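You operate a simulated robot arm through the tools that you are given. There is no shell and no other tool. Be economical: measure what you need, move in short steps, check, and stop when the job is done.

You run a simulated robot arm. Do the job below in one go: nothing can be reset, and whatever is moved stays where it is left.

## Task
Press the three wall plugs flush, then slide the gauge across.
Fine: use the plug setter and put it back. Set down upright: orange plug setter.

It is judged by the outcome, as a careful person would: the job done as asked, and still so three seconds after it is handed in. It fails if anything else is knocked over, pushed out of place, dropped, spilled or broken.

## Robot
A 6-joint arm with a two-finger parallel gripper, fixed in place. Base frame: the origin is at the foot of the arm, x ahead of it, y to its left, z up; the work surface is at about z = 0.86. Readings come in m, degrees, newtons and seconds.
With the tool pointing down near the work surface it reaches from about 0.24 to 0.64 m from the base axis. Its first joint turns from -66.0 to 66.0 degrees. Payload 2.7 kg.
The TCP is the grasp point between the finger pads, 0.023 m short of the fingertips. In the tool frame z runs along the fingers and y along their closing line. The gripper opens to 0.094 m. The fingers are 0.038 m wide and 0.01 m thick; the gripper's body (0.054 by 0.096 m) begins 0.039 m behind the TCP.
Orientation is told as [roll, pitch, yaw] about the base's x, y, z axes, in that order, counted from this pose: with the fingers straight down and closing along the base's y, the tool's x points along the base's -x, its y along +y and its z along -z.

## Interface
- The arm moves only by the tool apply_moves. Its argument "targets" is a list of rows, each a list of 3 entries, a list of its own where there are three numbers: the shift along the base's x, y, z in cm, then the turn, a rotation vector about the base's x, y, z in degrees, then the finger opening in cm, from 0 to 9.4. In form: [[[dx, dy, dz], [ax, ay, az], claw], ...]. A call has 1 to 12 rows; each row shifts and turns the commanded pose from where the row before left it. Each row takes 0.2 s and may step no farther than 0.05 m and 8.6 degrees from the row before; otherwise, or with a gripper value out of range, the whole call is refused. A pose out of reach is approached as far as the arm can. The call stops where the force on the tool passes 60 N (or 10 N more than at its start, if that is more) or the arm is blocked; 0.2 s more then pass. Each finger travels about 0.045 m/s and halts on what it meets, pressing with about 40 N; the grip force reading is that of the motor and also rises with nothing between the fingers. The clock runs only during rows and for 0.2 s after the last one: add rows that do not move to give the fingers time. The reply holds the time, the measured pose of the TCP, the force on the tool along the base axes, the opening and the grip force, in the units named above and with some noise, with the torque about the TCP (base axes, N m) and any sound that the robot's microphone picked up.
- Cameras (640 x 400 px; columns grow to the right, rows downward): "scene" is fixed at [0.0856, -0.4368, 1.4212]; the picture's right is [0.69, -0.72, 0.00], its down [-0.29, -0.28, -0.92] and it looks along [0.66, 0.63, -0.40] (base axes); focal length 341 px, centre (320, 200). "wrist" rides on the gripper at [0.086, 0.016, -0.075] in the tool frame; the picture's right is [-0.18, 0.98, 0.00], its down [-0.58, -0.11, -0.81] and it looks along [-0.79, -0.15, 0.59] (tool axes); focal length 243 px, centre (320, 200).
- get_image(camera): a new picture of that camera. The clock stands still meanwhile.
- probe_pixels(camera, pixels): for up to 12 pixels [column, row] of the newest picture of that camera ("zoom" is the newest enlarged one), the place [x, y, z] in the base frame of the surface seen there, good to about 0.003 m. The clock stands still meanwhile.
- close_up(camera, box): a new picture of the part [left, top, right, bottom] of that camera's present view, enlarged. The clock stands still meanwhile.
- job_done(): hands the job in; it is judged then, once.

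Work in short steps. Measure before you move; look again where a grasp or a placing could have gone wrong, and mend it. You have 80 turns and 38 pictures in all, those below and enlarged ones among them. Open the gripper and draw the arm clear of the work before you hand the job in, unless the task says otherwise; then end with one line.

The tools are called after ">>>" as a command line: name --argument value ..., lists and objects as JSON in quotes. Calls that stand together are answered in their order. apply_moves: Moves the arm, as the interface text tells. Its arguments: {"type":"object","properties":{"targets":{"type":"array"}},"required":["targets"]} The other tools are called the same way: get_image (camera) takes a picture; probe_pixels (camera, pixels) gives the place of the surface under pixels of a picture; close_up (camera, box) takes an enlarged picture of a part of a camera's view; job_done () hands the job in.

At the start:

```text
clock: 0.0
ee_pos: [0.4181, -0.0598, 1.2278]
tool_rot: [0.0, -0.1, 0.1]
contact_force: [-0.3, 0.1, 0.3]
moment: [0.02, 0.04, 0.0]
opening: 0.0939
finger_force: 0.1
```

scene: 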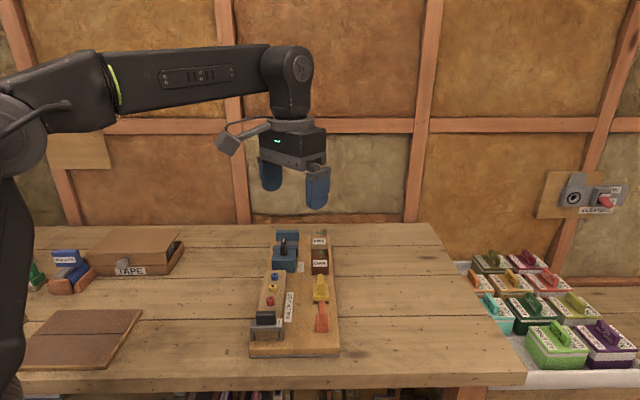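
wrist: 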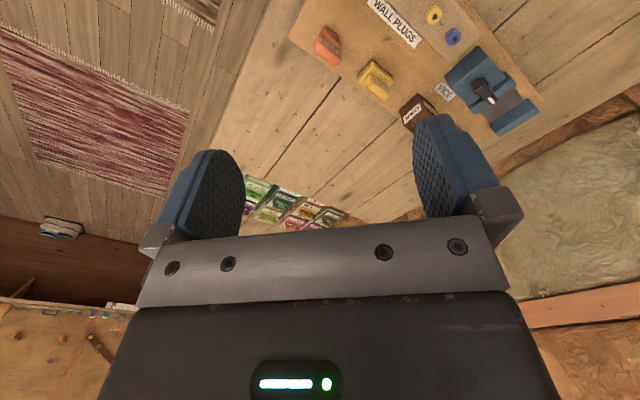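

The scene shows a board around (295,295) with plugs, gauge and setter. I take an enlarged look.

>>> close_up --camera "scene" --box '[235, 220, 355, 360]'

>>> close_up --camera "wrist" --box '[280, 0, 560, 175]'

```text
2.86 times, centred on (295, 290) of scene
```

zoom: 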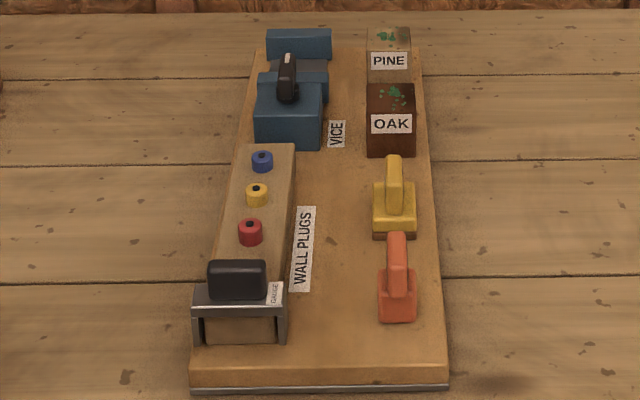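

```text
2.29 times, centred on (420, 88) of wrist
```

zoom: 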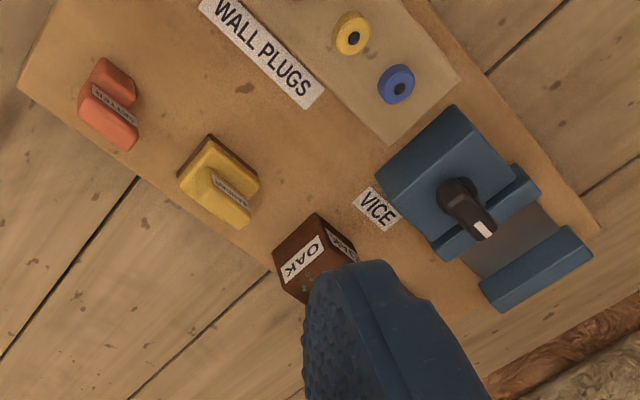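

The setter (orange), the plugs and the gauge are visible. I probe them in the scene picture, scaled from the enlarged view (col=183+zx/2.857, row=220+zy/2.857).

>>> probe_pixels --camera "scene" --pixels '[[321.6, 302.5], [322.2, 315], [321.9, 328], [275, 274.5], [273, 286.5], [270.5, 299], [266, 312], [266, 323], [280, 280], [262, 338], [300, 330], [281, 272]]'

>>> probe_pixels --camera "zoom" --pixels '[[118, 75], [100, 130], [85, 105], [122, 140], [100, 70], [134, 85], [353, 34], [397, 86], [420, 60], [388, 142], [365, 60], [230, 180]]'

>>> close_up --camera "scene" --box '[235, 265, 345, 360]'

```text
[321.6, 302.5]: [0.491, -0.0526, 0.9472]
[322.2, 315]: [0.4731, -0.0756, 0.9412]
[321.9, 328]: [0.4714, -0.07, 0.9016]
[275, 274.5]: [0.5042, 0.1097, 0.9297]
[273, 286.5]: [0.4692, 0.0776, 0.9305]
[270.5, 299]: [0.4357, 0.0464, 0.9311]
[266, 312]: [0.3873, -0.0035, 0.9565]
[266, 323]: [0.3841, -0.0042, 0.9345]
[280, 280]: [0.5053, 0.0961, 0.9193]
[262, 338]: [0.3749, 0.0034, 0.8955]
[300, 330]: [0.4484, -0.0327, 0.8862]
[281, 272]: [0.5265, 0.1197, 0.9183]
```

```text
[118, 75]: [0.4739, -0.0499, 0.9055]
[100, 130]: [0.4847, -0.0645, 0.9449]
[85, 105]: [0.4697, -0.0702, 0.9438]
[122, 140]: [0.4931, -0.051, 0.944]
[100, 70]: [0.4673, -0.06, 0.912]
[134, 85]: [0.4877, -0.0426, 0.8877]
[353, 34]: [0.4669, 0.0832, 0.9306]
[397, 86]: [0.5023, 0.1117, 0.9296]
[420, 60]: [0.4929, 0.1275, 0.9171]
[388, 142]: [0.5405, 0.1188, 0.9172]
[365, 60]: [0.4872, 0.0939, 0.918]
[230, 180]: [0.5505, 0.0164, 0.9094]
```

```text
4.21 times, centred on (290, 312) of scene
```

zoom: 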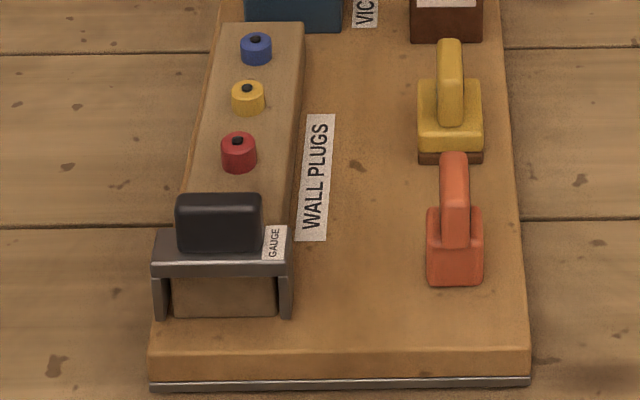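

I refine the setter's and gauge's geometry from the current enlarged view.

>>> probe_pixels --camera "zoom" --pixels '[[430, 215], [480, 215], [455, 262], [431, 252], [480, 252], [455, 157], [455, 178], [443, 182], [466, 182], [455, 235], [455, 282], [478, 208]]'

>>> probe_pixels --camera "zoom" --pixels '[[215, 198], [184, 202], [255, 202], [215, 225], [215, 258], [165, 258], [285, 262], [160, 295], [286, 295], [225, 295], [160, 235], [283, 228]]'

>>> probe_pixels --camera "zoom" --pixels '[[256, 35], [244, 40], [270, 40], [247, 84], [234, 92], [262, 92], [238, 136], [223, 144], [254, 144], [238, 163], [300, 30], [212, 30]]'

```text
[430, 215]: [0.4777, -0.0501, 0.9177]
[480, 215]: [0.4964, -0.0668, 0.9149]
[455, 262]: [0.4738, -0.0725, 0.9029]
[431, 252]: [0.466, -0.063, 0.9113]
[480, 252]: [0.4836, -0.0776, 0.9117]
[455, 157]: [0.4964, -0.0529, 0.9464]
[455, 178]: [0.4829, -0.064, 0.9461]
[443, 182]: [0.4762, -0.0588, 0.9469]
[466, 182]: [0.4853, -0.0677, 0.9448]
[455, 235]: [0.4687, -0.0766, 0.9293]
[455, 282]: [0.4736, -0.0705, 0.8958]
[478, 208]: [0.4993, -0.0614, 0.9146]
```

```text
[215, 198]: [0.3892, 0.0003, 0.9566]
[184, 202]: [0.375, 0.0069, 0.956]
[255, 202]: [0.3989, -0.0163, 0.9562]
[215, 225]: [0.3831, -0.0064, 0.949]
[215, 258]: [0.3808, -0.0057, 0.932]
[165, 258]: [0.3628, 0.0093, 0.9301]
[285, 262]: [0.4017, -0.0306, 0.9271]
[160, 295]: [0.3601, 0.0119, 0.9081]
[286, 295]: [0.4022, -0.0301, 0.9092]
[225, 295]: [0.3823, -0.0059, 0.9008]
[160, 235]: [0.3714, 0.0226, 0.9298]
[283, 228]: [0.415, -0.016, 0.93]
```

```text
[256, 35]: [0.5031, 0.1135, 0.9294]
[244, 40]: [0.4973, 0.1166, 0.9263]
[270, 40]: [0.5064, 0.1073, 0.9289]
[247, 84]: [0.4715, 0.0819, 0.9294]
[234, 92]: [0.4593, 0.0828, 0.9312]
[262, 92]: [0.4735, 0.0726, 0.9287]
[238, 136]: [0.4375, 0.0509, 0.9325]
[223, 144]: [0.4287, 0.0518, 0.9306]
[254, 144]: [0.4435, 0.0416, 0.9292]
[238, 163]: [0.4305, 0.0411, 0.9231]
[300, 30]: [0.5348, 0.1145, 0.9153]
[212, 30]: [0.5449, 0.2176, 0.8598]
```

The setter's handle is centred near (0.482,-0.063), with its top at 0.946, and it runs along a ~44° line. I turn the tool 44° and go above it, then check with the wrist camera.

>>> apply_moves --targets '[[[1.07, -0.05, -2.5], [0, 0, 7.33], 9.4], [[1.07, -0.05, -2.5], [0, 0, 7.33], 9.4], [[1.07, -0.05, -2.5], [0, 0, 7.33], 9.0], [[1.07, -0.05, -2.5], [0, 0, 7.33], 8], [[1.07, -0.05, -2.5], [0, 0, 7.33], 7], [[1.07, -0.05, -2.5], [0, 0, 7.33], 6], [[0, 0, 0], [0, 0, 0], 6]]'

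>>> get_image --camera "wrist"

>>> close_up --camera "scene" --box '[235, 220, 375, 350]'

```text
clock: 1.6
ee_pos: [0.4847, -0.0603, 1.077]
tool_rot: [-0.1, -0.2, 44.1]
contact_force: [-0.3, -0.7, -0.4]
moment: [0.02, -0.02, 0.0]
opening: 0.06
finger_force: 0.1
```

```text
32 pictures are left
```

wrist: 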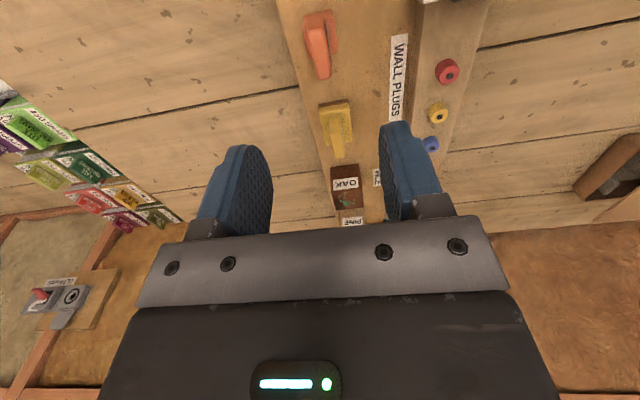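

```text
3.08 times, centred on (305, 285) of scene
```

zoom: 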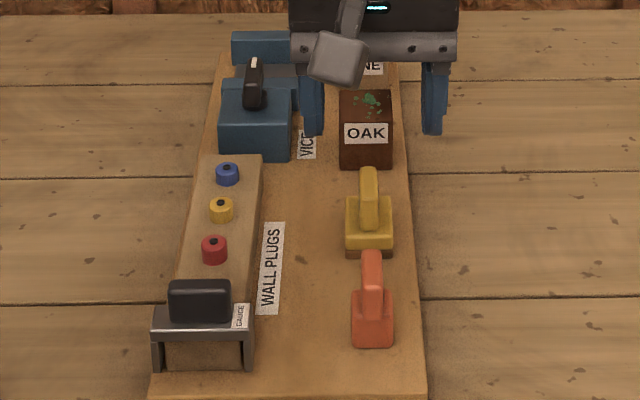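

The wrist view shows the setter at (320,45). I enlarge it to find its base extents.

>>> close_up --camera "wrist" --box '[260, 0, 400, 90]'

```text
4.44 times, centred on (330, 45) of wrist
```

zoom: 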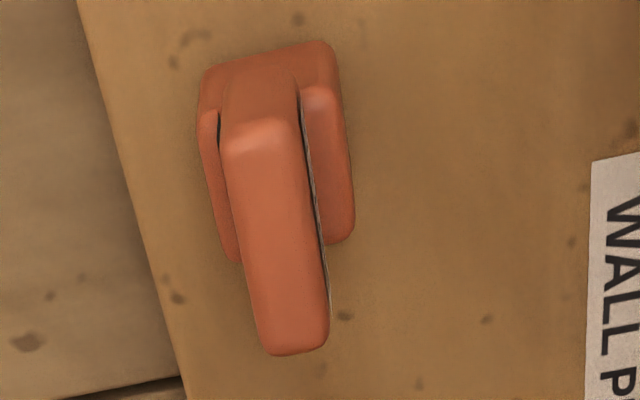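

I probe the handle's and base's edges here.

>>> probe_pixels --camera "zoom" --pixels '[[236, 150], [296, 145], [268, 345], [320, 335], [325, 100], [347, 225], [325, 235], [205, 120], [230, 245], [265, 130], [294, 348], [275, 240]]'

```text
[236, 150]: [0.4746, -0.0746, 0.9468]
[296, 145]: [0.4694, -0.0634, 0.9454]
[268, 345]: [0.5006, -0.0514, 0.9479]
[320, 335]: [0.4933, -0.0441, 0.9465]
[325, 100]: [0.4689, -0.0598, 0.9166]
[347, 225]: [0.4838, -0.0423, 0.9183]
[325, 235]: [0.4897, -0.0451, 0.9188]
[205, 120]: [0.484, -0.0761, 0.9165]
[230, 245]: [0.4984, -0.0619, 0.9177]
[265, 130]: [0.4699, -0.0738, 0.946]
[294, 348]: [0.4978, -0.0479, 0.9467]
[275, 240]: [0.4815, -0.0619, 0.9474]
```

The handle centre is (0.484,-0.060), its base top 0.918 and its top 0.947. I go down to TCP z≈0.945 so the fingertips stay above the base.

>>> apply_moves --targets '[[[0, 0, -4.5], [0, 0, 0], 5], [[0, 0, -4.5], [0, 0, 0], 4], [[0, 0, -2.5], [0, 0, 0], 4], [[0, 0, -1.6], [0, 0, 0], 4], [[0, 0, 0], [0, 0, 0], 4]]'

>>> close_up --camera "scene" --box '[265, 240, 375, 350]'

```text
clock: 2.8
ee_pos: [0.4852, -0.0632, 0.9476]
tool_rot: [-0.2, -0.2, 44.0]
contact_force: [0.2, -0.1, 0.3]
moment: [-0.01, 0.02, 0.0]
opening: 0.0401
finger_force: 0.2
```

```text
3.64 times, centred on (320, 295) of scene
```

zoom: 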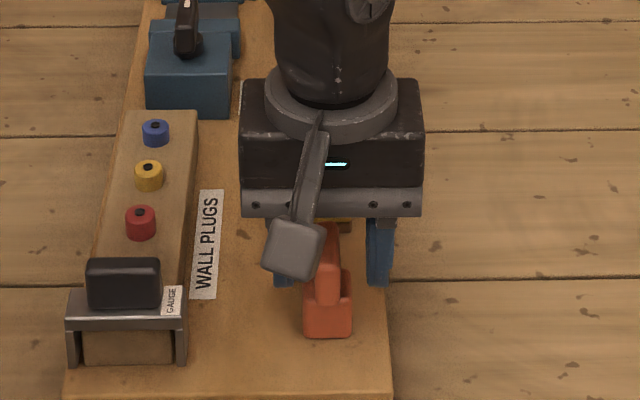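

The fingers straddle the handle at about (327,265) in the view. I correct y by 3 mm, drop 3 mm, and close.

>>> apply_moves --targets '[[[-0.1, 0.3, -0.3], [0, 0, 0], 4], [[0, 0, 0], [0, 0, 0], 4], [[0, 0, 0], [0, 0, 0], 2.5], [[0, 0, 0], [0, 0, 0], 1.0], [[0, 0, 0], [0, 0, 0], 0.5], [[0, 0, 0], [0, 0, 0], 0.5], [[0, 0, 0], [0, 0, 0], 0.5]]'

```text
clock: 4.4
ee_pos: [0.4843, -0.0591, 0.9447]
tool_rot: [-0.2, -0.2, 44.0]
contact_force: [0.2, 0.0, 0.8]
moment: [0.0, 0.01, 0.0]
opening: 0.0132
finger_force: 39.5
```

Gripped (opening 13.2 mm). I lift straight up 7 cm and look.

>>> apply_moves --targets '[[[0, 0, 1], [0, 0, 0], 0.5], [[0, 0, 3], [0, 0, 0], 0.5], [[0, 0, 3], [0, 0, 0], 0.5], [[0, 0, 0], [0, 0, 0], 0.5]]'

>>> close_up --camera "scene" --box '[255, 220, 375, 330]'

```text
clock: 5.4
ee_pos: [0.4822, -0.0584, 1.016]
tool_rot: [0.0, -0.1, 44.0]
contact_force: [0.3, 0.9, 0.0]
moment: [0.0, 0.02, 0.03]
opening: 0.0131
finger_force: 39.8
```

```text
3.64 times, centred on (315, 275) of scene
```

zoom: 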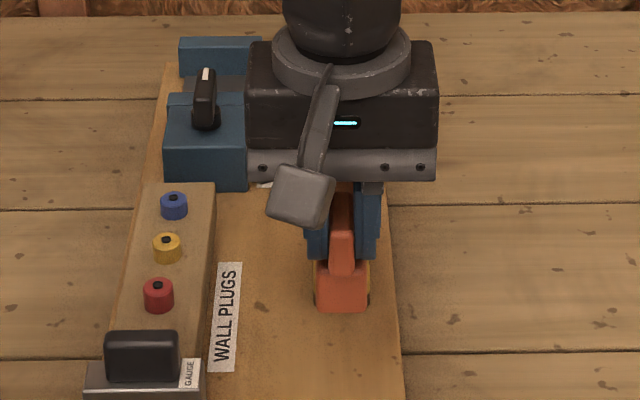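

Setter held upright. Its bottom is ~0.0587 below the TCP, so plug contact comes at TCP z≈0.989 and flush at ≈0.977. I move above the red plug (0.4365,0.048).

>>> apply_moves --targets '[[[0, 0, 1.2], [0, 0, 0], 0.5], [[-1.14, 2.66, 0], [0, 0, 0], 0.5], [[-1.14, 2.66, 0], [0, 0, 0], 0.5], [[-1.14, 2.66, 0], [0, 0, 0], 0.5], [[-1.14, 2.66, 0], [0, 0, 0], 0.5], [[0, 0, 0], [0, 0, 0], 0.5], [[0, 0, 0], [0, 0, 0], 0.5]]'

>>> close_up --camera "scene" --box '[215, 220, 335, 330]'

>>> get_image --camera "wrist"

```text
clock: 7.0
ee_pos: [0.4369, 0.0481, 1.0257]
tool_rot: [-0.1, -0.2, 43.9]
contact_force: [-0.3, 0.3, -0.9]
moment: [0.0, 0.01, -0.01]
opening: 0.0134
finger_force: 40.5
```

```text
3.64 times, centred on (275, 275) of scene
```

zoom: 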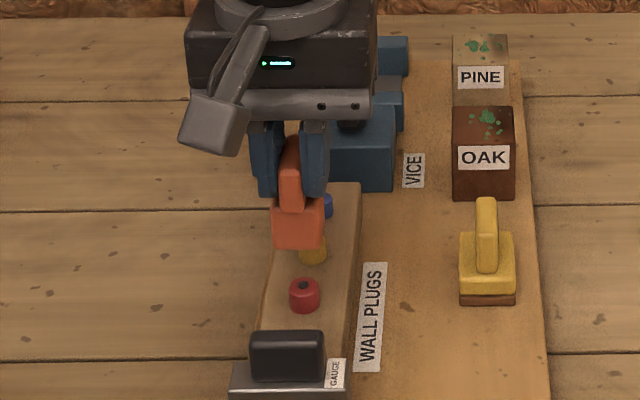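

```text
26 pictures are left
```

wrist: 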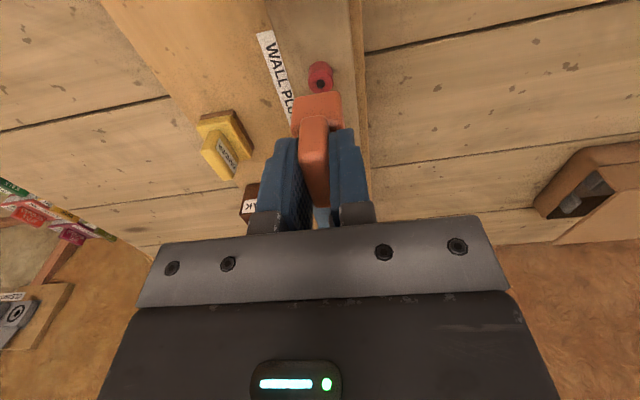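

I verify the alignment by probing the setter base's front edge and the red plug's top in the wrist picture.

>>> probe_pixels --camera "wrist" --pixels '[[297, 108], [337, 104], [296, 126], [338, 122], [321, 83], [310, 80], [331, 77], [318, 68], [314, 125], [318, 100]]'

>>> probe_pixels --camera "zoom" --pixels '[[304, 286], [304, 293], [290, 289], [319, 289], [276, 240], [320, 240], [298, 222], [275, 205], [322, 205]]'

```text
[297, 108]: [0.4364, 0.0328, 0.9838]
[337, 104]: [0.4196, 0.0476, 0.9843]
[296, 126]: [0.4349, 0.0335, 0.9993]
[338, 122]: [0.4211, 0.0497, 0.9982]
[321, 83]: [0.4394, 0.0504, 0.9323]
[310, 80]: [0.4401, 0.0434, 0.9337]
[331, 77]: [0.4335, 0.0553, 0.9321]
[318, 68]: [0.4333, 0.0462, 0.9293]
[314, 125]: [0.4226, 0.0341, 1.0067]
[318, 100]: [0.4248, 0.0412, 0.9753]
```

```text
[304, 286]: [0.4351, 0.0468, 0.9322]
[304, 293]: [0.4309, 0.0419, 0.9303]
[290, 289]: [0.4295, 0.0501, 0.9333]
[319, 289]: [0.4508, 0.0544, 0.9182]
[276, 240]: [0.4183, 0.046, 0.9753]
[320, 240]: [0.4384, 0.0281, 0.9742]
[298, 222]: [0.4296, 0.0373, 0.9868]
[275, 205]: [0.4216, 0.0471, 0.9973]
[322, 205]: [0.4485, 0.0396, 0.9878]
```

Setter front edge midpoint (0.4285,0.0405) and the red plug at (0.437,0.048) agree. I lower to contact, then press gently.

>>> apply_moves --targets '[[[0, 0, -2], [0, 0, 0], 0.5], [[0, 0, -1], [0, 0, 0], 0.5], [[0, 0, -0.4], [0, 0, 0], 0.5], [[0, 0, -0.3], [0, 0, 0], 0.5], [[0, 0, -0.3], [0, 0, 0], 0.5], [[0, 0, -0.3], [0, 0, 0], 0.5]]'

```text
clock: 8.4
ee_pos: [0.4381, 0.0477, 0.9827]
tool_rot: [-0.1, -0.2, 44.0]
contact_force: [0.2, 0.1, 1.0]
moment: [0.01, -0.01, -0.04]
opening: 0.0131
finger_force: 40.0
```

Only ~1 N so far at z=0.983; I continue in small steps.

>>> apply_moves --targets '[[[0, 0, -0.2], [0, 0, 0], 0.5], [[0, 0, -0.2], [0, 0, 0], 0.5], [[0, 0, -0.2], [0, 0, 0], 0.5]]'

>>> close_up --camera "scene" --box '[225, 250, 325, 340]'

```text
clock: 9.2
ee_pos: [0.4369, 0.0483, 0.9765]
tool_rot: [0.0, -0.3, 44.0]
contact_force: [-0.1, -0.5, 0.0]
moment: [0.02, -0.02, -0.02]
opening: 0.0132
finger_force: 39.9
```

```text
4.44 times, centred on (275, 295) of scene
```

zoom: 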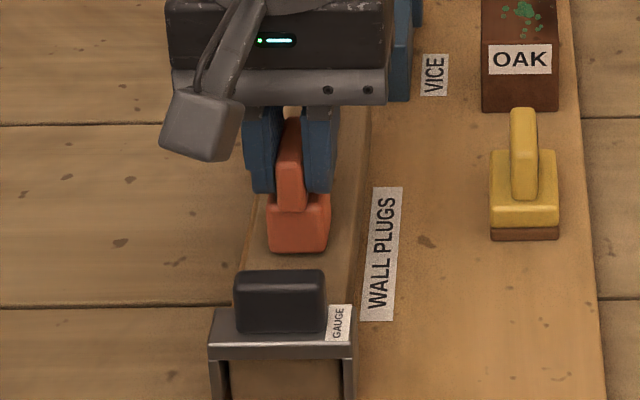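

No contact force yet. I probe the setter's front bottom edge to find its true bottom height.

>>> probe_pixels --camera "zoom" --pixels '[[298, 240], [298, 246], [298, 249], [298, 256], [298, 262], [275, 246], [345, 200], [365, 360], [450, 300], [450, 200]]'

```text
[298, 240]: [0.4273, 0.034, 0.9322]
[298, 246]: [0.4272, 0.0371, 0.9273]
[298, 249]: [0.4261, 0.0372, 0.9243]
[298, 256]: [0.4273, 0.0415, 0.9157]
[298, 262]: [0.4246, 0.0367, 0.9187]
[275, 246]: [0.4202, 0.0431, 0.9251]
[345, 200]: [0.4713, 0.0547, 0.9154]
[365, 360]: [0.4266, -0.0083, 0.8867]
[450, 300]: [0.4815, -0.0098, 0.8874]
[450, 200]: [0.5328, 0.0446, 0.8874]
```

The bottom is about 0.922, beam top 0.918. I press on in small steps until the force rises.

>>> apply_moves --targets '[[[0, 0, -0.15], [0, 0, 0], 0.5], [[0, 0, -0.15], [0, 0, 0], 0.5]]'

```text
clock: 9.8
ee_pos: [0.4371, 0.0487, 0.9745]
tool_rot: [0.0, -0.2, 44.0]
contact_force: [-2.6, -0.4, 8.4]
moment: [0.02, 0.11, -0.01]
opening: 0.0133
finger_force: 40.1
```

Force is up to 8 N at z=0.9745. I continue slowly to tell plug from beam.

>>> apply_moves --targets '[[[0, 0, -0.15], [0, 0, 0], 0.5], [[0, 0, -0.15], [0, 0, 0], 0.5]]'

>>> close_up --camera "scene" --box '[245, 270, 305, 310]'

```text
clock: 10.4
ee_pos: [0.4383, 0.0479, 0.9734]
tool_rot: [-0.2, -0.4, 44.1]
contact_force: [-11.3, 2.2, 36.7]
moment: [0.07, 0.38, 0.02]
opening: 0.0135
finger_force: 39.9
```

```text
10.00 times, centred on (275, 290) of scene
```

zoom: 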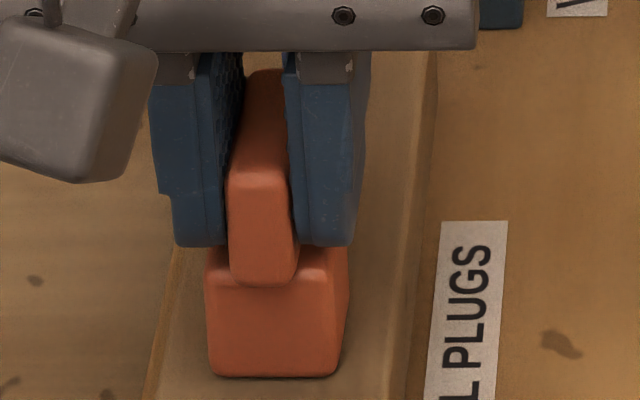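

36.7 N with the setter apparently seated on the beam. I lift and check the red plug.

>>> apply_moves --targets '[[[0, 0, 0.5], [0, 0, 0], 0.5], [[0, 0, 2.2], [0, 0, 0], 0.5], [[0, 0, 2.5], [0, 0, 0], 0.5], [[0, 0, 0], [0, 0, 0], 0.5]]'

>>> close_up --camera "scene" --box '[235, 260, 315, 320]'

```text
clock: 11.4
ee_pos: [0.4368, 0.0481, 1.0219]
tool_rot: [0.0, -0.2, 44.0]
contact_force: [0.2, -0.4, -0.5]
moment: [0.02, 0.0, 0.01]
opening: 0.0132
finger_force: 40.0
```

```text
6.67 times, centred on (275, 290) of scene
```

zoom: 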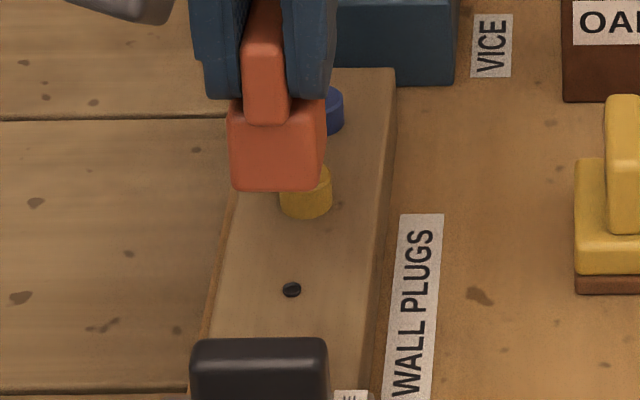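

The red plug is flush (only its hole shows at (291,289)). I move over the yellow plug and press in the same depth.

>>> apply_moves --targets '[[[1.62, 1.58, 0], [0, 0, 0], 0.5], [[1.62, 1.58, 0], [0, 0, 0], 0.5], [[0, 0, 0], [0, 0, 0], 0.5], [[0, 0, -2], [0, 0, 0], 0.5], [[0, 0, -1.4], [0, 0, 0], 0.5], [[0, 0, -0.4], [0, 0, 0], 0.5], [[0, 0, -0.4], [0, 0, 0], 0.5], [[0, 0, -0.3], [0, 0, 0], 0.5], [[0, 0, -0.2], [0, 0, 0], 0.5], [[0, 0, -0.2], [0, 0, 0], 0.5], [[0, 0, 0], [0, 0, 0], 0.5]]'

```text
clock: 13.8
ee_pos: [0.4704, 0.0793, 0.9735]
tool_rot: [-0.1, -0.1, 44.0]
contact_force: [-0.8, 0.4, -0.6]
moment: [-0.04, -0.02, 0.0]
opening: 0.013
finger_force: 39.6
```

At z=0.9735 there is no reaction yet; I continue in 1.5 mm steps.

>>> apply_moves --targets '[[[0, 0, -0.15], [0, 0, 0], 0.5], [[0, 0, -0.15], [0, 0, 0], 0.5]]'

```text
clock: 14.4
ee_pos: [0.4707, 0.0793, 0.9736]
tool_rot: [-0.2, -0.3, 43.9]
contact_force: [-4.5, -3.5, 16.3]
moment: [-0.01, 0.18, 0.01]
opening: 0.013
finger_force: 39.9
```

>>> apply_moves --targets '[[[0, 0, -0.15], [0, 0, 0], 0.5], [[0, 0, 0], [0, 0, 0], 0.5]]'

>>> apply_moves --targets '[[[0, 0, 0.5], [0, 0, 0], 0.5], [[0, 0, 2.2], [0, 0, 0], 0.5], [[0, 0, 2.5], [0, 0, 0], 0.5], [[0, 0, 0], [0, 0, 0], 0.5]]'

>>> close_up --camera "scene" --box '[235, 230, 335, 310]'

```text
clock: 15.0
ee_pos: [0.47, 0.0802, 0.9719]
tool_rot: [-0.3, -0.5, 44.1]
contact_force: [-9.1, -4.9, 36.5]
moment: [-0.04, 0.27, 0.0]
opening: 0.0135
finger_force: 40.4
```

```text
clock: 16.0
ee_pos: [0.4707, 0.0792, 1.02]
tool_rot: [0.0, -0.1, 44.0]
contact_force: [-0.5, -0.6, -1.0]
moment: [-0.01, 0.01, -0.01]
opening: 0.0132
finger_force: 40.0
```

```text
5.00 times, centred on (285, 270) of scene
```

zoom: 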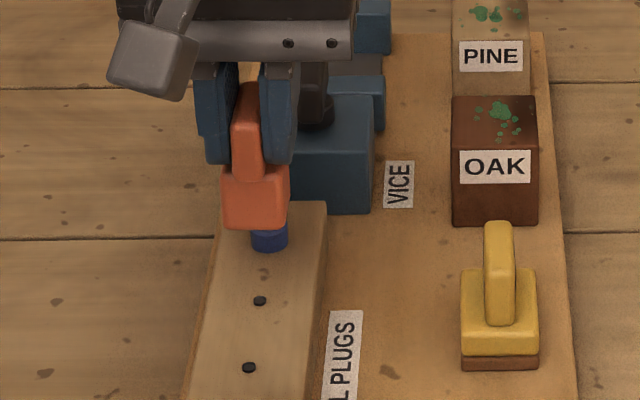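

Red and yellow are flush. Before the blue one I check the vice's height and position for clearance, using the initial scene picture.

>>> probe_pixels --camera "scene" --pixels '[[283.5, 239], [283, 246], [282, 253], [276, 254], [292, 253], [283, 263], [273, 270], [292, 271], [285, 271.5]]'

>>> close_up --camera "wrist" --box '[240, 40, 440, 240]'

```text
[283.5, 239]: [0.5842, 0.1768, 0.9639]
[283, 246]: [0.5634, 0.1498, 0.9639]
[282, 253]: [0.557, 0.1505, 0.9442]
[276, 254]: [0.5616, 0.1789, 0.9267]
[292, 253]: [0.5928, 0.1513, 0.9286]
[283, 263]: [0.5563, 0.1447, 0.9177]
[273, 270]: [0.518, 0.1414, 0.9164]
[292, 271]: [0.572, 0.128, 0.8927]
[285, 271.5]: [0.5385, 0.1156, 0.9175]
```

```text
2.00 times, centred on (340, 140) of wrist
```

zoom: 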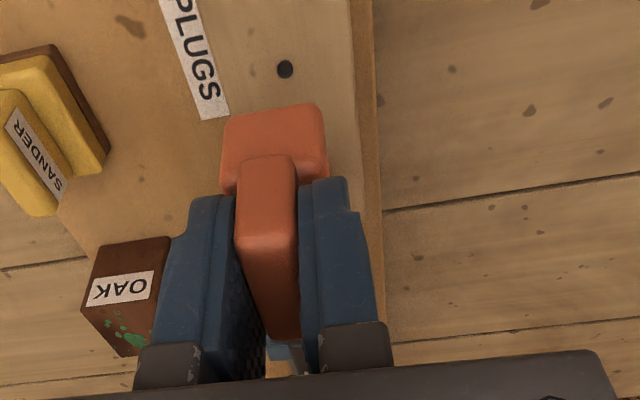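

The vice handle top is 0.964 at u beyond the fingers, so it is clear. I press the blue plug the same way.

>>> apply_moves --targets '[[[1.6, 1.6, 0], [0, 0, 0], 0.5], [[1.6, 1.6, 0], [0, 0, 0], 0.5], [[0, 0, 0], [0, 0, 0], 0.5], [[0, 0, -2], [0, 0, 0], 0.5], [[0, 0, -1.4], [0, 0, 0], 0.5], [[0, 0, -0.4], [0, 0, 0], 0.5], [[0, 0, -0.4], [0, 0, 0], 0.5], [[0, 0, -0.3], [0, 0, 0], 0.5], [[0, 0, -0.2], [0, 0, 0], 0.5], [[0, 0, -0.2], [0, 0, 0], 0.5], [[0, 0, 0], [0, 0, 0], 0.5]]'

>>> apply_moves --targets '[[[0, 0, -0.15], [0, 0, 0], 0.5], [[0, 0, 0], [0, 0, 0], 0.5]]'

```text
clock: 18.4
ee_pos: [0.5016, 0.112, 0.9733]
tool_rot: [0.0, -0.1, 44.0]
contact_force: [0.7, 0.2, 2.1]
moment: [0.08, -0.06, 0.01]
opening: 0.0131
finger_force: 40.0
```

```text
clock: 19.0
ee_pos: [0.502, 0.1112, 0.9729]
tool_rot: [-0.1, -0.3, 44.1]
contact_force: [-3.1, -0.7, 13.5]
moment: [0.11, 0.02, 0.01]
opening: 0.0134
finger_force: 40.0
```

Contact at 13.5 N; I press to about 36 N as with the others, then lift and look.

>>> apply_moves --targets '[[[0, 0, -0.15], [0, 0, 0], 0.5], [[0, 0, -0.1], [0, 0, 0], 0.5]]'

>>> apply_moves --targets '[[[0, 0, 0.5], [0, 0, 0], 0.5], [[0, 0, 2.2], [0, 0, 0], 0.5], [[0, 0, 2.7], [0, 0, 0], 0.5], [[0, 0, 1], [0, 0, 0], 0.5], [[0, 0, 0], [0, 0, 0], 0.5]]'

```text
clock: 19.6
ee_pos: [0.501, 0.1113, 0.972]
tool_rot: [-0.4, -0.4, 44.1]
contact_force: [-9.0, -1.1, 35.7]
moment: [0.06, 0.25, -0.01]
opening: 0.013
finger_force: 41.0
```

```text
clock: 20.8
ee_pos: [0.502, 0.1115, 1.0325]
tool_rot: [0.0, -0.1, 44.0]
contact_force: [0.3, 0.1, -0.8]
moment: [0.03, -0.02, -0.04]
opening: 0.0131
finger_force: 40.4
```

Blue pressed. I carry the setter back over its original spot (exact reverse of the shifts: -1.88, -17.0 cm) and look.

>>> apply_moves --targets '[[[-0.38, -3.4, 0], [0, 0, 0], 0.5], [[-0.38, -3.4, 0], [0, 0, 0], 0.5], [[-0.38, -3.4, 0], [0, 0, 0], 0.5], [[-0.37, -3.4, 0], [0, 0, 0], 0.5], [[-0.37, -3.4, 0], [0, 0, 0], 0.5], [[0, 0, 0], [0, 0, 0], 0.5], [[0, 0, -4.5], [0, 0, 0], 0.5], [[0, 0, -3.2], [0, 0, 0], 0.5], [[0, 0, 0], [0, 0, 0], 0.5]]'

>>> close_up --camera "scene" --box '[235, 250, 355, 350]'

```text
clock: 22.8
ee_pos: [0.4826, -0.0593, 0.9556]
tool_rot: [-0.2, -0.3, 44.0]
contact_force: [0.5, 0.5, 0.1]
moment: [0.04, -0.01, -0.01]
opening: 0.0131
finger_force: 40.2
```

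```text
4.00 times, centred on (295, 300) of scene
```

zoom: 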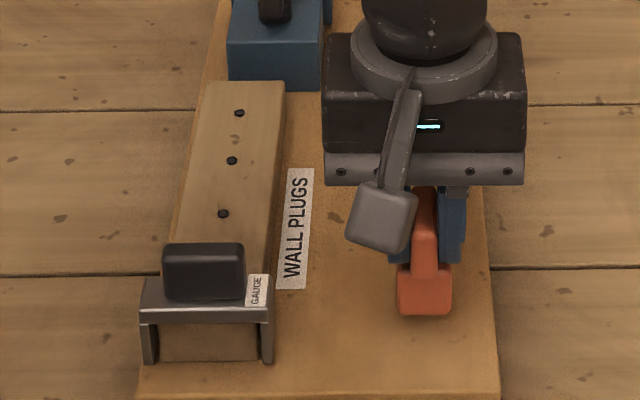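

All three plugs are flush (223,213), (232,160), (239,113), and the setter hovers ~1 cm above its place. I lower until a light touch.

>>> apply_moves --targets '[[[0, 0, -0.5], [0, 0, 0], 0.5], [[0, 0, -0.3], [0, 0, 0], 0.5], [[0, 0, -0.2], [0, 0, 0], 0.5], [[0, 0, 0], [0, 0, 0], 0.5]]'

```text
clock: 23.8
ee_pos: [0.483, -0.0579, 0.9448]
tool_rot: [0.0, -0.2, 43.9]
contact_force: [0.1, -0.3, -0.6]
moment: [-0.02, -0.02, 0.0]
opening: 0.013
finger_force: 39.6
```

No touch yet; 1 mm steps further.

>>> apply_moves --targets '[[[0, 0, -0.1], [0, 0, 0], 0.5], [[0, 0, -0.1], [0, 0, 0], 0.5]]'

```text
clock: 24.4
ee_pos: [0.483, -0.0579, 0.9427]
tool_rot: [-0.1, -0.2, 43.9]
contact_force: [0.1, -0.4, 0.8]
moment: [0.01, -0.04, 0.0]
opening: 0.0131
finger_force: 39.9
```

>>> apply_moves --targets '[[[0, 0, -0.1], [0, 0, 0], 0.5], [[0, 0, 0], [0, 0, 0], 0.5]]'

```text
clock: 25.0
ee_pos: [0.4818, -0.0574, 0.9423]
tool_rot: [-0.1, -0.2, 44.0]
contact_force: [0.3, -0.3, 4.4]
moment: [0.04, 0.04, 0.01]
opening: 0.013
finger_force: 40.1
```

Light contact at 4.4 N. I open to 4 cm and rise straight up.

>>> apply_moves --targets '[[[0, 0, 0], [0, 0, 0], 2], [[0, 0, 0], [0, 0, 0], 4], [[0, 0, 0], [0, 0, 0], 4], [[0, 0, 0.8], [0, 0, 0], 4], [[0, 0, 4], [0, 0, 0], 4], [[0, 0, 4], [0, 0, 0], 4], [[0, 0, 4], [0, 0, 0], 4], [[0, 0, 0], [0, 0, 0], 4]]'

>>> close_up --camera "scene" --box '[235, 250, 355, 350]'

>>> close_up --camera "wrist" --box '[280, 0, 500, 140]'

```text
clock: 26.8
ee_pos: [0.4813, -0.0576, 1.0711]
tool_rot: [0.0, -0.1, 44.0]
contact_force: [-0.1, 1.2, 0.1]
moment: [0.01, -0.03, -0.01]
opening: 0.04
finger_force: 0.0
```

```text
4.00 times, centred on (295, 300) of scene
```

zoom: 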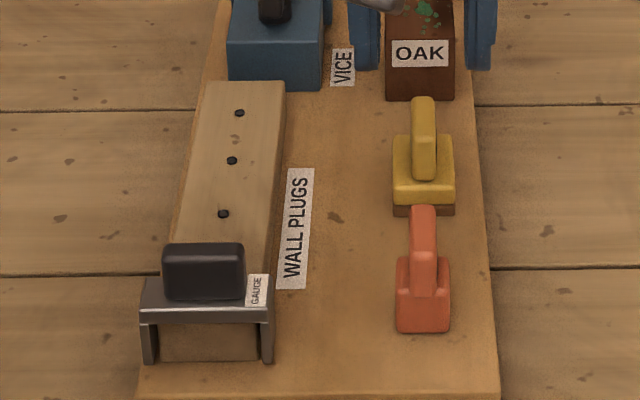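

```text
2.86 times, centred on (390, 70) of wrist
```

zoom: 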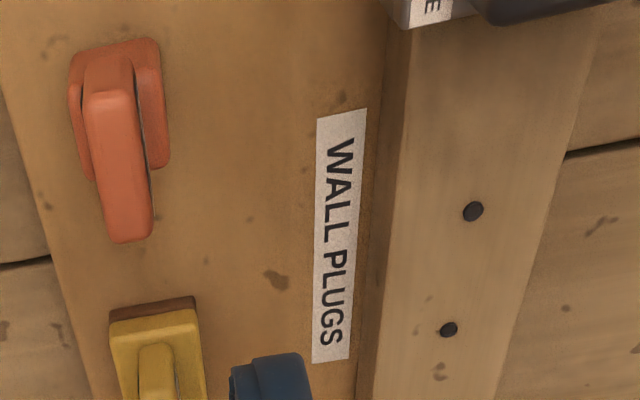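

The setter is back upright. Now I go above the gauge handle near (0.387,-0.003) with the fingers opened to 6.5 cm and look.

>>> apply_moves --targets '[[[-2.35, 1.38, 0], [0, 0, 0], 5], [[-2.35, 1.38, 0], [0, 0, 0], 6], [[-2.35, 1.38, 0], [0, 0, 0], 6.5], [[-2.35, 1.38, 0], [0, 0, 0], 6.5], [[0, 0, 0], [0, 0, 0], 6.5]]'

>>> get_image --camera "wrist"

>>> close_up --camera "scene" --box '[235, 270, 315, 350]'

```text
clock: 28.0
ee_pos: [0.3869, -0.0039, 1.0719]
tool_rot: [-0.1, -0.2, 44.0]
contact_force: [-0.3, -0.4, -1.2]
moment: [0.01, 0.01, 0.01]
opening: 0.0652
finger_force: 0.0
```

```text
17 pictures are left
```

wrist: 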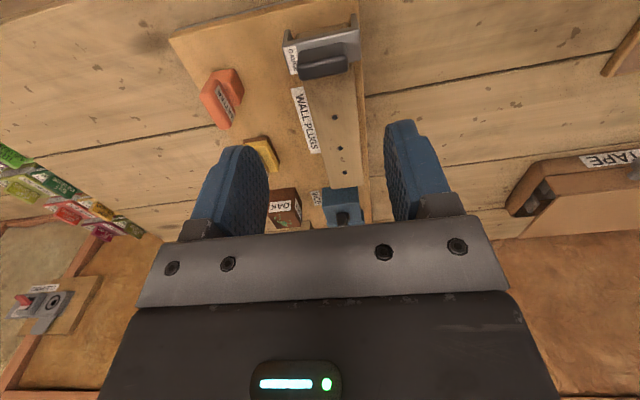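

```text
5.00 times, centred on (275, 310) of scene
```

zoom: 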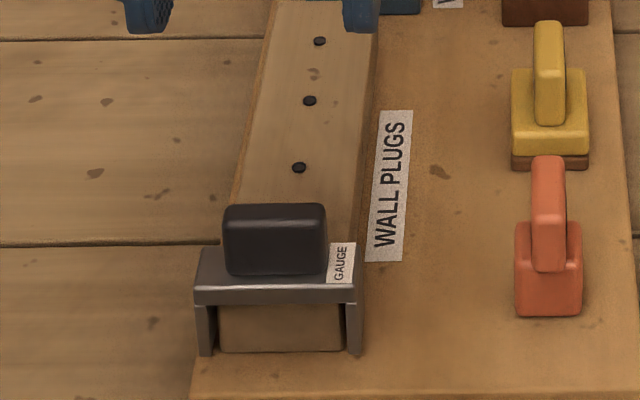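

I enlarge the wrist view on the gauge and probe both for the handle's exact place, and the flushness of the plugs.

>>> close_up --camera "wrist" --box '[270, 0, 390, 75]'

>>> probe_pixels --camera "wrist" --pixels '[[335, 117], [338, 149], [341, 174], [302, 64], [345, 60], [301, 75], [346, 68], [323, 66], [325, 189], [355, 187], [360, 37], [360, 120]]'

```text
5.33 times, centred on (330, 38) of wrist
```

zoom: 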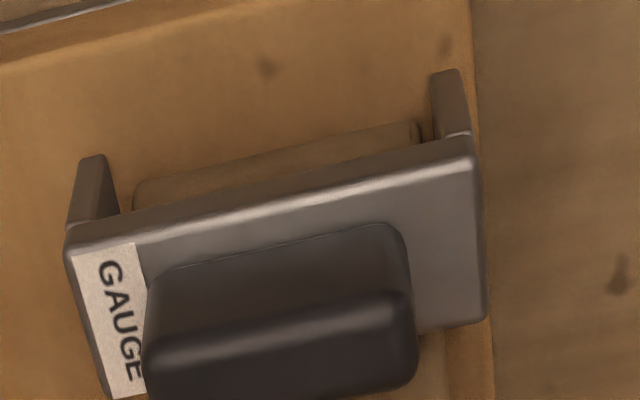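

```text
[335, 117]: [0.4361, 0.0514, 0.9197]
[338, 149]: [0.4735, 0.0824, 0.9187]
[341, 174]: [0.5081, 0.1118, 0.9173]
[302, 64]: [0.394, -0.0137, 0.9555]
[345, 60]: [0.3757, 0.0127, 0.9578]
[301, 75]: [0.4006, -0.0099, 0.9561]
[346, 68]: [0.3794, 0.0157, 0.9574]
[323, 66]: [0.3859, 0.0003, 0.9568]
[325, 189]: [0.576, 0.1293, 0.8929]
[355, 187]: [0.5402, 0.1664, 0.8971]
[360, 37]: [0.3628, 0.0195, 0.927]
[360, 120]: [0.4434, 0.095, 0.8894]
```

Plug holes read z≈0.918 – flush. The gauge handle centre is about (0.388,-0.0015), its top 0.957, plate top 0.930. I go down to TCP z≈0.957 (tips at 0.934).

>>> apply_moves --targets '[[[0.1, 0.2, -4], [0, 0, 0], 6.5], [[0, 0, -4], [0, 0, 0], 6], [[0, 0, -2.4], [0, 0, 0], 6], [[0, 0, -0.9], [0, 0, 0], 6], [[0, 0, 0], [0, 0, 0], 6]]'

>>> close_up --camera "scene" --box '[235, 260, 315, 340]'

```text
clock: 29.2
ee_pos: [0.3891, -0.0012, 0.9562]
tool_rot: [0.0, 0.0, 44.0]
contact_force: [-1.0, -0.7, 0.6]
moment: [-0.03, 0.02, 0.02]
opening: 0.0601
finger_force: 0.1
```

```text
5.00 times, centred on (275, 300) of scene
```

zoom: 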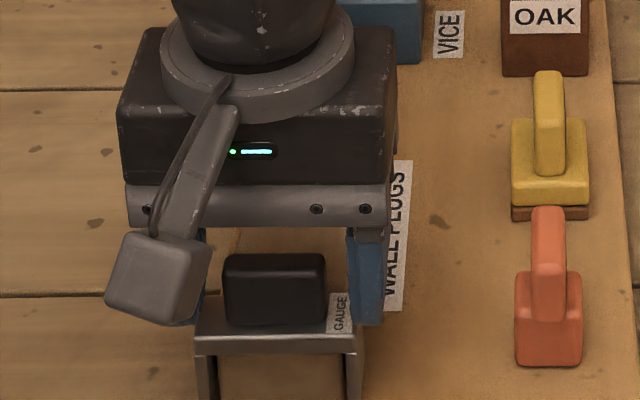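

The fingers straddle the handle evenly. I close on it.

>>> apply_moves --targets '[[[0, 0, 0], [0, 0, 0], 4.5], [[0, 0, 0], [0, 0, 0], 3.6], [[0, 0, 0], [0, 0, 0], 3.0], [[0, 0, 0], [0, 0, 0], 2.5], [[0, 0, 0], [0, 0, 0], 2.5]]'

```text
clock: 30.4
ee_pos: [0.3883, 0.0, 0.957]
tool_rot: [0.0, -0.2, 44.2]
contact_force: [-10.7, 10.9, 1.0]
moment: [0.46, -0.02, 0.46]
opening: 0.0396
finger_force: 40.1
```

Handle gripped (39.6 mm ≈ its width by pixel size), with a 15 N sideways load: I'm slightly off-centre. I shift 1 mm along that force to relieve it.

>>> apply_moves --targets '[[[-0.1, 0.1, 0], [0, 0, 0], 2.5], [[0, 0, 0], [0, 0, 0], 2.5]]'

```text
clock: 31.0
ee_pos: [0.3889, -0.0001, 0.9574]
tool_rot: [-0.1, -0.2, 44.2]
contact_force: [9.7, 5.0, -0.6]
moment: [-0.18, 0.46, 0.58]
opening: 0.0397
finger_force: 40.0
```

Sideways load is now small. I slide 1 cm along the beam as a trial.

>>> apply_moves --targets '[[[0.36, 0.347, 0], [0, 0, 0], 2.5], [[0.36, 0.347, 0], [0, 0, 0], 2.5], [[0, 0, 0], [0, 0, 0], 2.5]]'

>>> close_up --camera "scene" --box '[235, 260, 315, 340]'

```text
clock: 31.8
ee_pos: [0.3937, 0.0064, 0.9558]
tool_rot: [0.0, -0.1, 44.0]
contact_force: [2.9, -3.4, 0.8]
moment: [-0.05, -0.33, 0.24]
opening: 0.0399
finger_force: 39.6
```

```text
5.00 times, centred on (275, 300) of scene
```

zoom: 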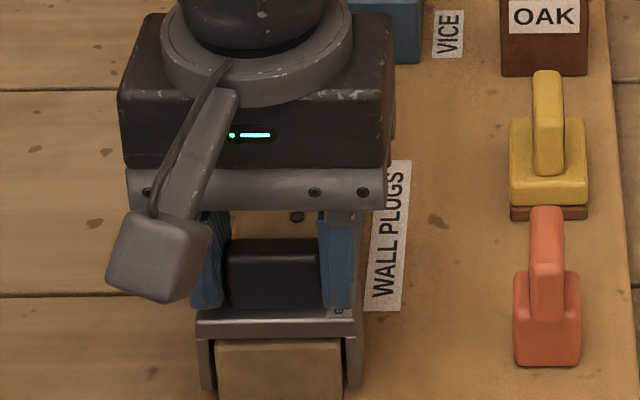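

The gauge slides freely. I continue 8 cm along the beam, over red and yellow.

>>> apply_moves --targets '[[[0.72, 0.693, 0], [0, 0, 0], 2.5], [[0.72, 0.693, 0], [0, 0, 0], 2.5], [[0.72, 0.693, 0], [0, 0, 0], 2.5], [[0.72, 0.693, 0], [0, 0, 0], 2.5], [[0.72, 0.693, 0], [0, 0, 0], 2.5], [[0.72, 0.693, 0], [0, 0, 0], 2.5], [[0.72, 0.693, 0], [0, 0, 0], 2.5], [[0.72, 0.693, 0], [0, 0, 0], 2.5], [[0, 0, 0], [0, 0, 0], 2.5]]'

```text
clock: 33.8
ee_pos: [0.4522, 0.0619, 0.9568]
tool_rot: [0.1, 0.1, 43.9]
contact_force: [-7.5, 6.8, -0.2]
moment: [-0.59, 0.29, 0.51]
opening: 0.04
finger_force: 40.1
```

Low forces; slight sideways load. I continue 6 cm with a 0.5 mm sideways relief.

>>> apply_moves --targets '[[[0.68, 0.73, 0], [0, 0, 0], 2.5], [[0.72, 0.693, 0], [0, 0, 0], 2.5], [[0.72, 0.693, 0], [0, 0, 0], 2.5], [[0.72, 0.693, 0], [0, 0, 0], 2.5], [[0.72, 0.693, 0], [0, 0, 0], 2.5], [[0.72, 0.693, 0], [0, 0, 0], 2.5], [[0, 0, 0], [0, 0, 0], 2.5]]'

>>> close_up --camera "scene" --box '[235, 230, 335, 310]'

>>> close_up --camera "wrist" --box '[240, 60, 440, 220]'

```text
clock: 35.4
ee_pos: [0.4949, 0.1037, 0.9571]
tool_rot: [0.1, 0.1, 44.2]
contact_force: [-15.5, 15.7, -0.3]
moment: [0.11, 0.14, 0.84]
opening: 0.0401
finger_force: 40.5
```

```text
5.00 times, centred on (285, 270) of scene
```

zoom: 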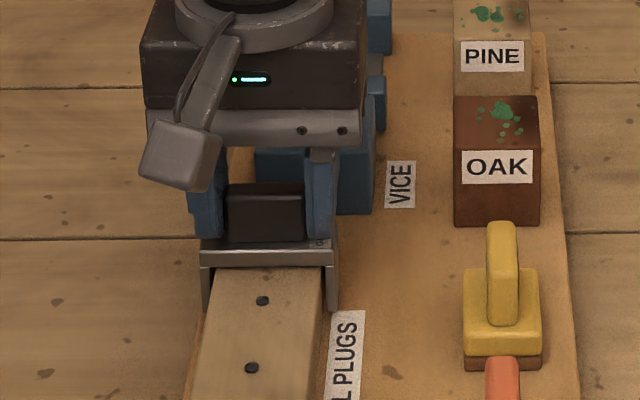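

```text
2.50 times, centred on (340, 140) of wrist
```

zoom: 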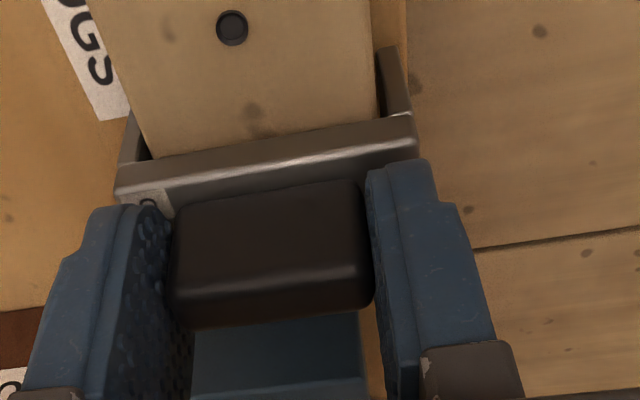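

u≈0.429 now. I probe the gauge's near edge and the vice behind it to set how far to go.

>>> probe_pixels --camera "zoom" --pixels '[[265, 155], [265, 190], [270, 325], [270, 345], [270, 380], [270, 394], [230, 350], [340, 350], [365, 325]]'

>>> apply_moves --targets '[[[-0.1, 0.1, 0], [0, 0, 0], 2.5], [[0, 0, 0], [0, 0, 0], 2.5]]'

```text
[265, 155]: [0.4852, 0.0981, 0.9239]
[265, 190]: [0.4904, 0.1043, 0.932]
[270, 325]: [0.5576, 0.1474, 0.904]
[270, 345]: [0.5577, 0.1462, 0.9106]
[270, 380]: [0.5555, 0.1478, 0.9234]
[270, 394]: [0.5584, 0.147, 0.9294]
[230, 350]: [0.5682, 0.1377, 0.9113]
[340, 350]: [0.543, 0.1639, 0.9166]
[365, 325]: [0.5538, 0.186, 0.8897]
```

```text
clock: 36.0
ee_pos: [0.4935, 0.1046, 0.9568]
tool_rot: [0.0, 0.1, 44.0]
contact_force: [-11.3, 9.6, -0.3]
moment: [-0.44, 0.19, 0.8]
opening: 0.0398
finger_force: 39.8
```

The vice face is at u≈0.503, the beam ends at ≈0.471, the gauge is ±1.1 cm. I go 3 cm on, so the gauge is past the blue plug and still fully on the beam.

>>> apply_moves --targets '[[[0.68, 0.73, 0], [0, 0, 0], 2.5], [[0.72, 0.693, 0], [0, 0, 0], 2.5], [[0.72, 0.693, 0], [0, 0, 0], 2.5], [[0, 0, 0], [0, 0, 0], 2.5]]'

>>> close_up --camera "scene" --box '[235, 230, 335, 310]'

>>> close_up --camera "wrist" --box '[240, 60, 440, 220]'

```text
clock: 37.0
ee_pos: [0.5165, 0.1269, 0.9575]
tool_rot: [-0.1, -0.2, 44.1]
contact_force: [-9.5, 8.6, 0.4]
moment: [-0.46, 0.85, 0.54]
opening: 0.0401
finger_force: 39.7
```

```text
5.00 times, centred on (285, 270) of scene
```

zoom: 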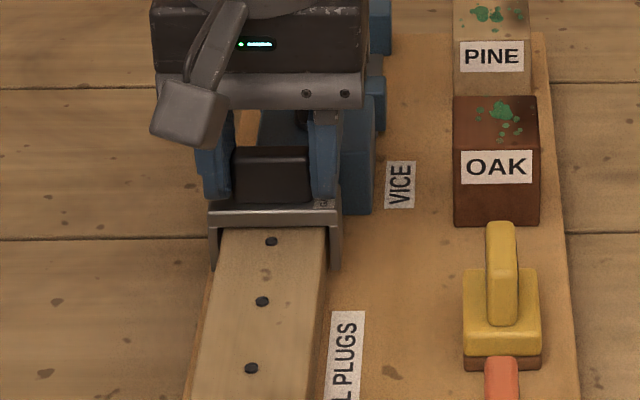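

```text
2.50 times, centred on (340, 140) of wrist
```

zoom: 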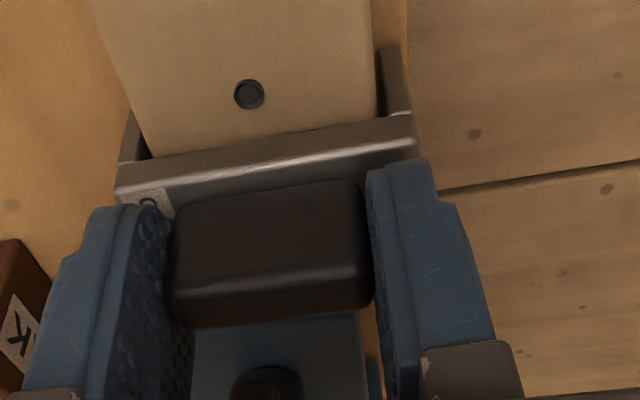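

All three plug holes are visible behind the gauge, which sits at the beam's far end. I relieve the side load, open, and rise.

>>> apply_moves --targets '[[[-0.05, 0.05, 0], [0, 0, 0], 2.5], [[0, 0, 0], [0, 0, 0], 4.5], [[0, 0, 0], [0, 0, 0], 6], [[0, 0, 0], [0, 0, 0], 6], [[0, 0, 1], [0, 0, 0], 6], [[0, 0, 4], [0, 0, 0], 6], [[0, 0, 5], [0, 0, 0], 6], [[0, 0, 5], [0, 0, 0], 6], [[-3, -3, 2], [0, 0, 0], 6], [[-3, -3, 0], [0, 0, 0], 6], [[0, -4, 0], [0, 0, 0], 6], [[0, 0, 0], [0, 0, 0], 6]]'

>>> close_up --camera "scene" --box '[215, 220, 375, 350]'

>>> get_image --camera "wrist"

```text
clock: 39.6
ee_pos: [0.4567, 0.0281, 1.1274]
tool_rot: [-0.2, -0.2, 44.1]
contact_force: [-0.7, 0.5, 0.7]
moment: [-0.03, -0.01, -0.02]
opening: 0.0601
finger_force: 0.0
```

```text
3.08 times, centred on (295, 285) of scene
```

zoom: 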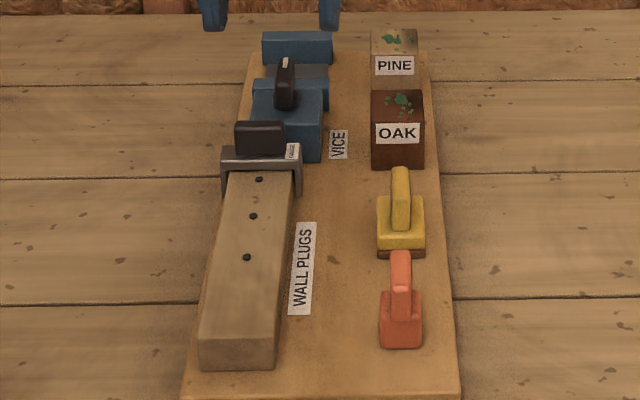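

```text
7 pictures are left
```

wrist: 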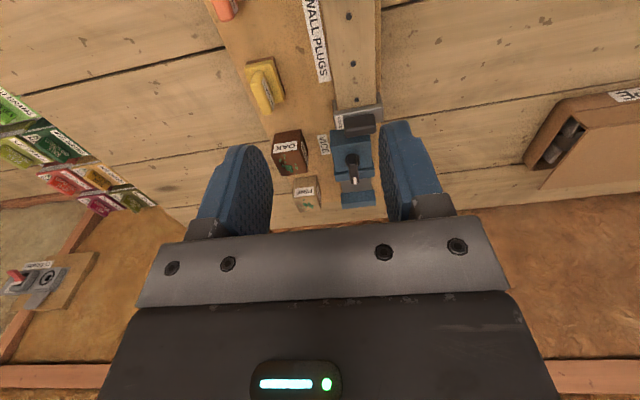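

The plugs are flush, the gauge is at the far end, the setter stands upright in its place, and the arm is clear. I hand it in.

>>> job_done

```text
The job is handed in.
```

All three wall plugs are pressed flush, the gauge is slid across to the far end of the beam, and the orange plug setter is back upright in its place, within about 2 mm of where it started.
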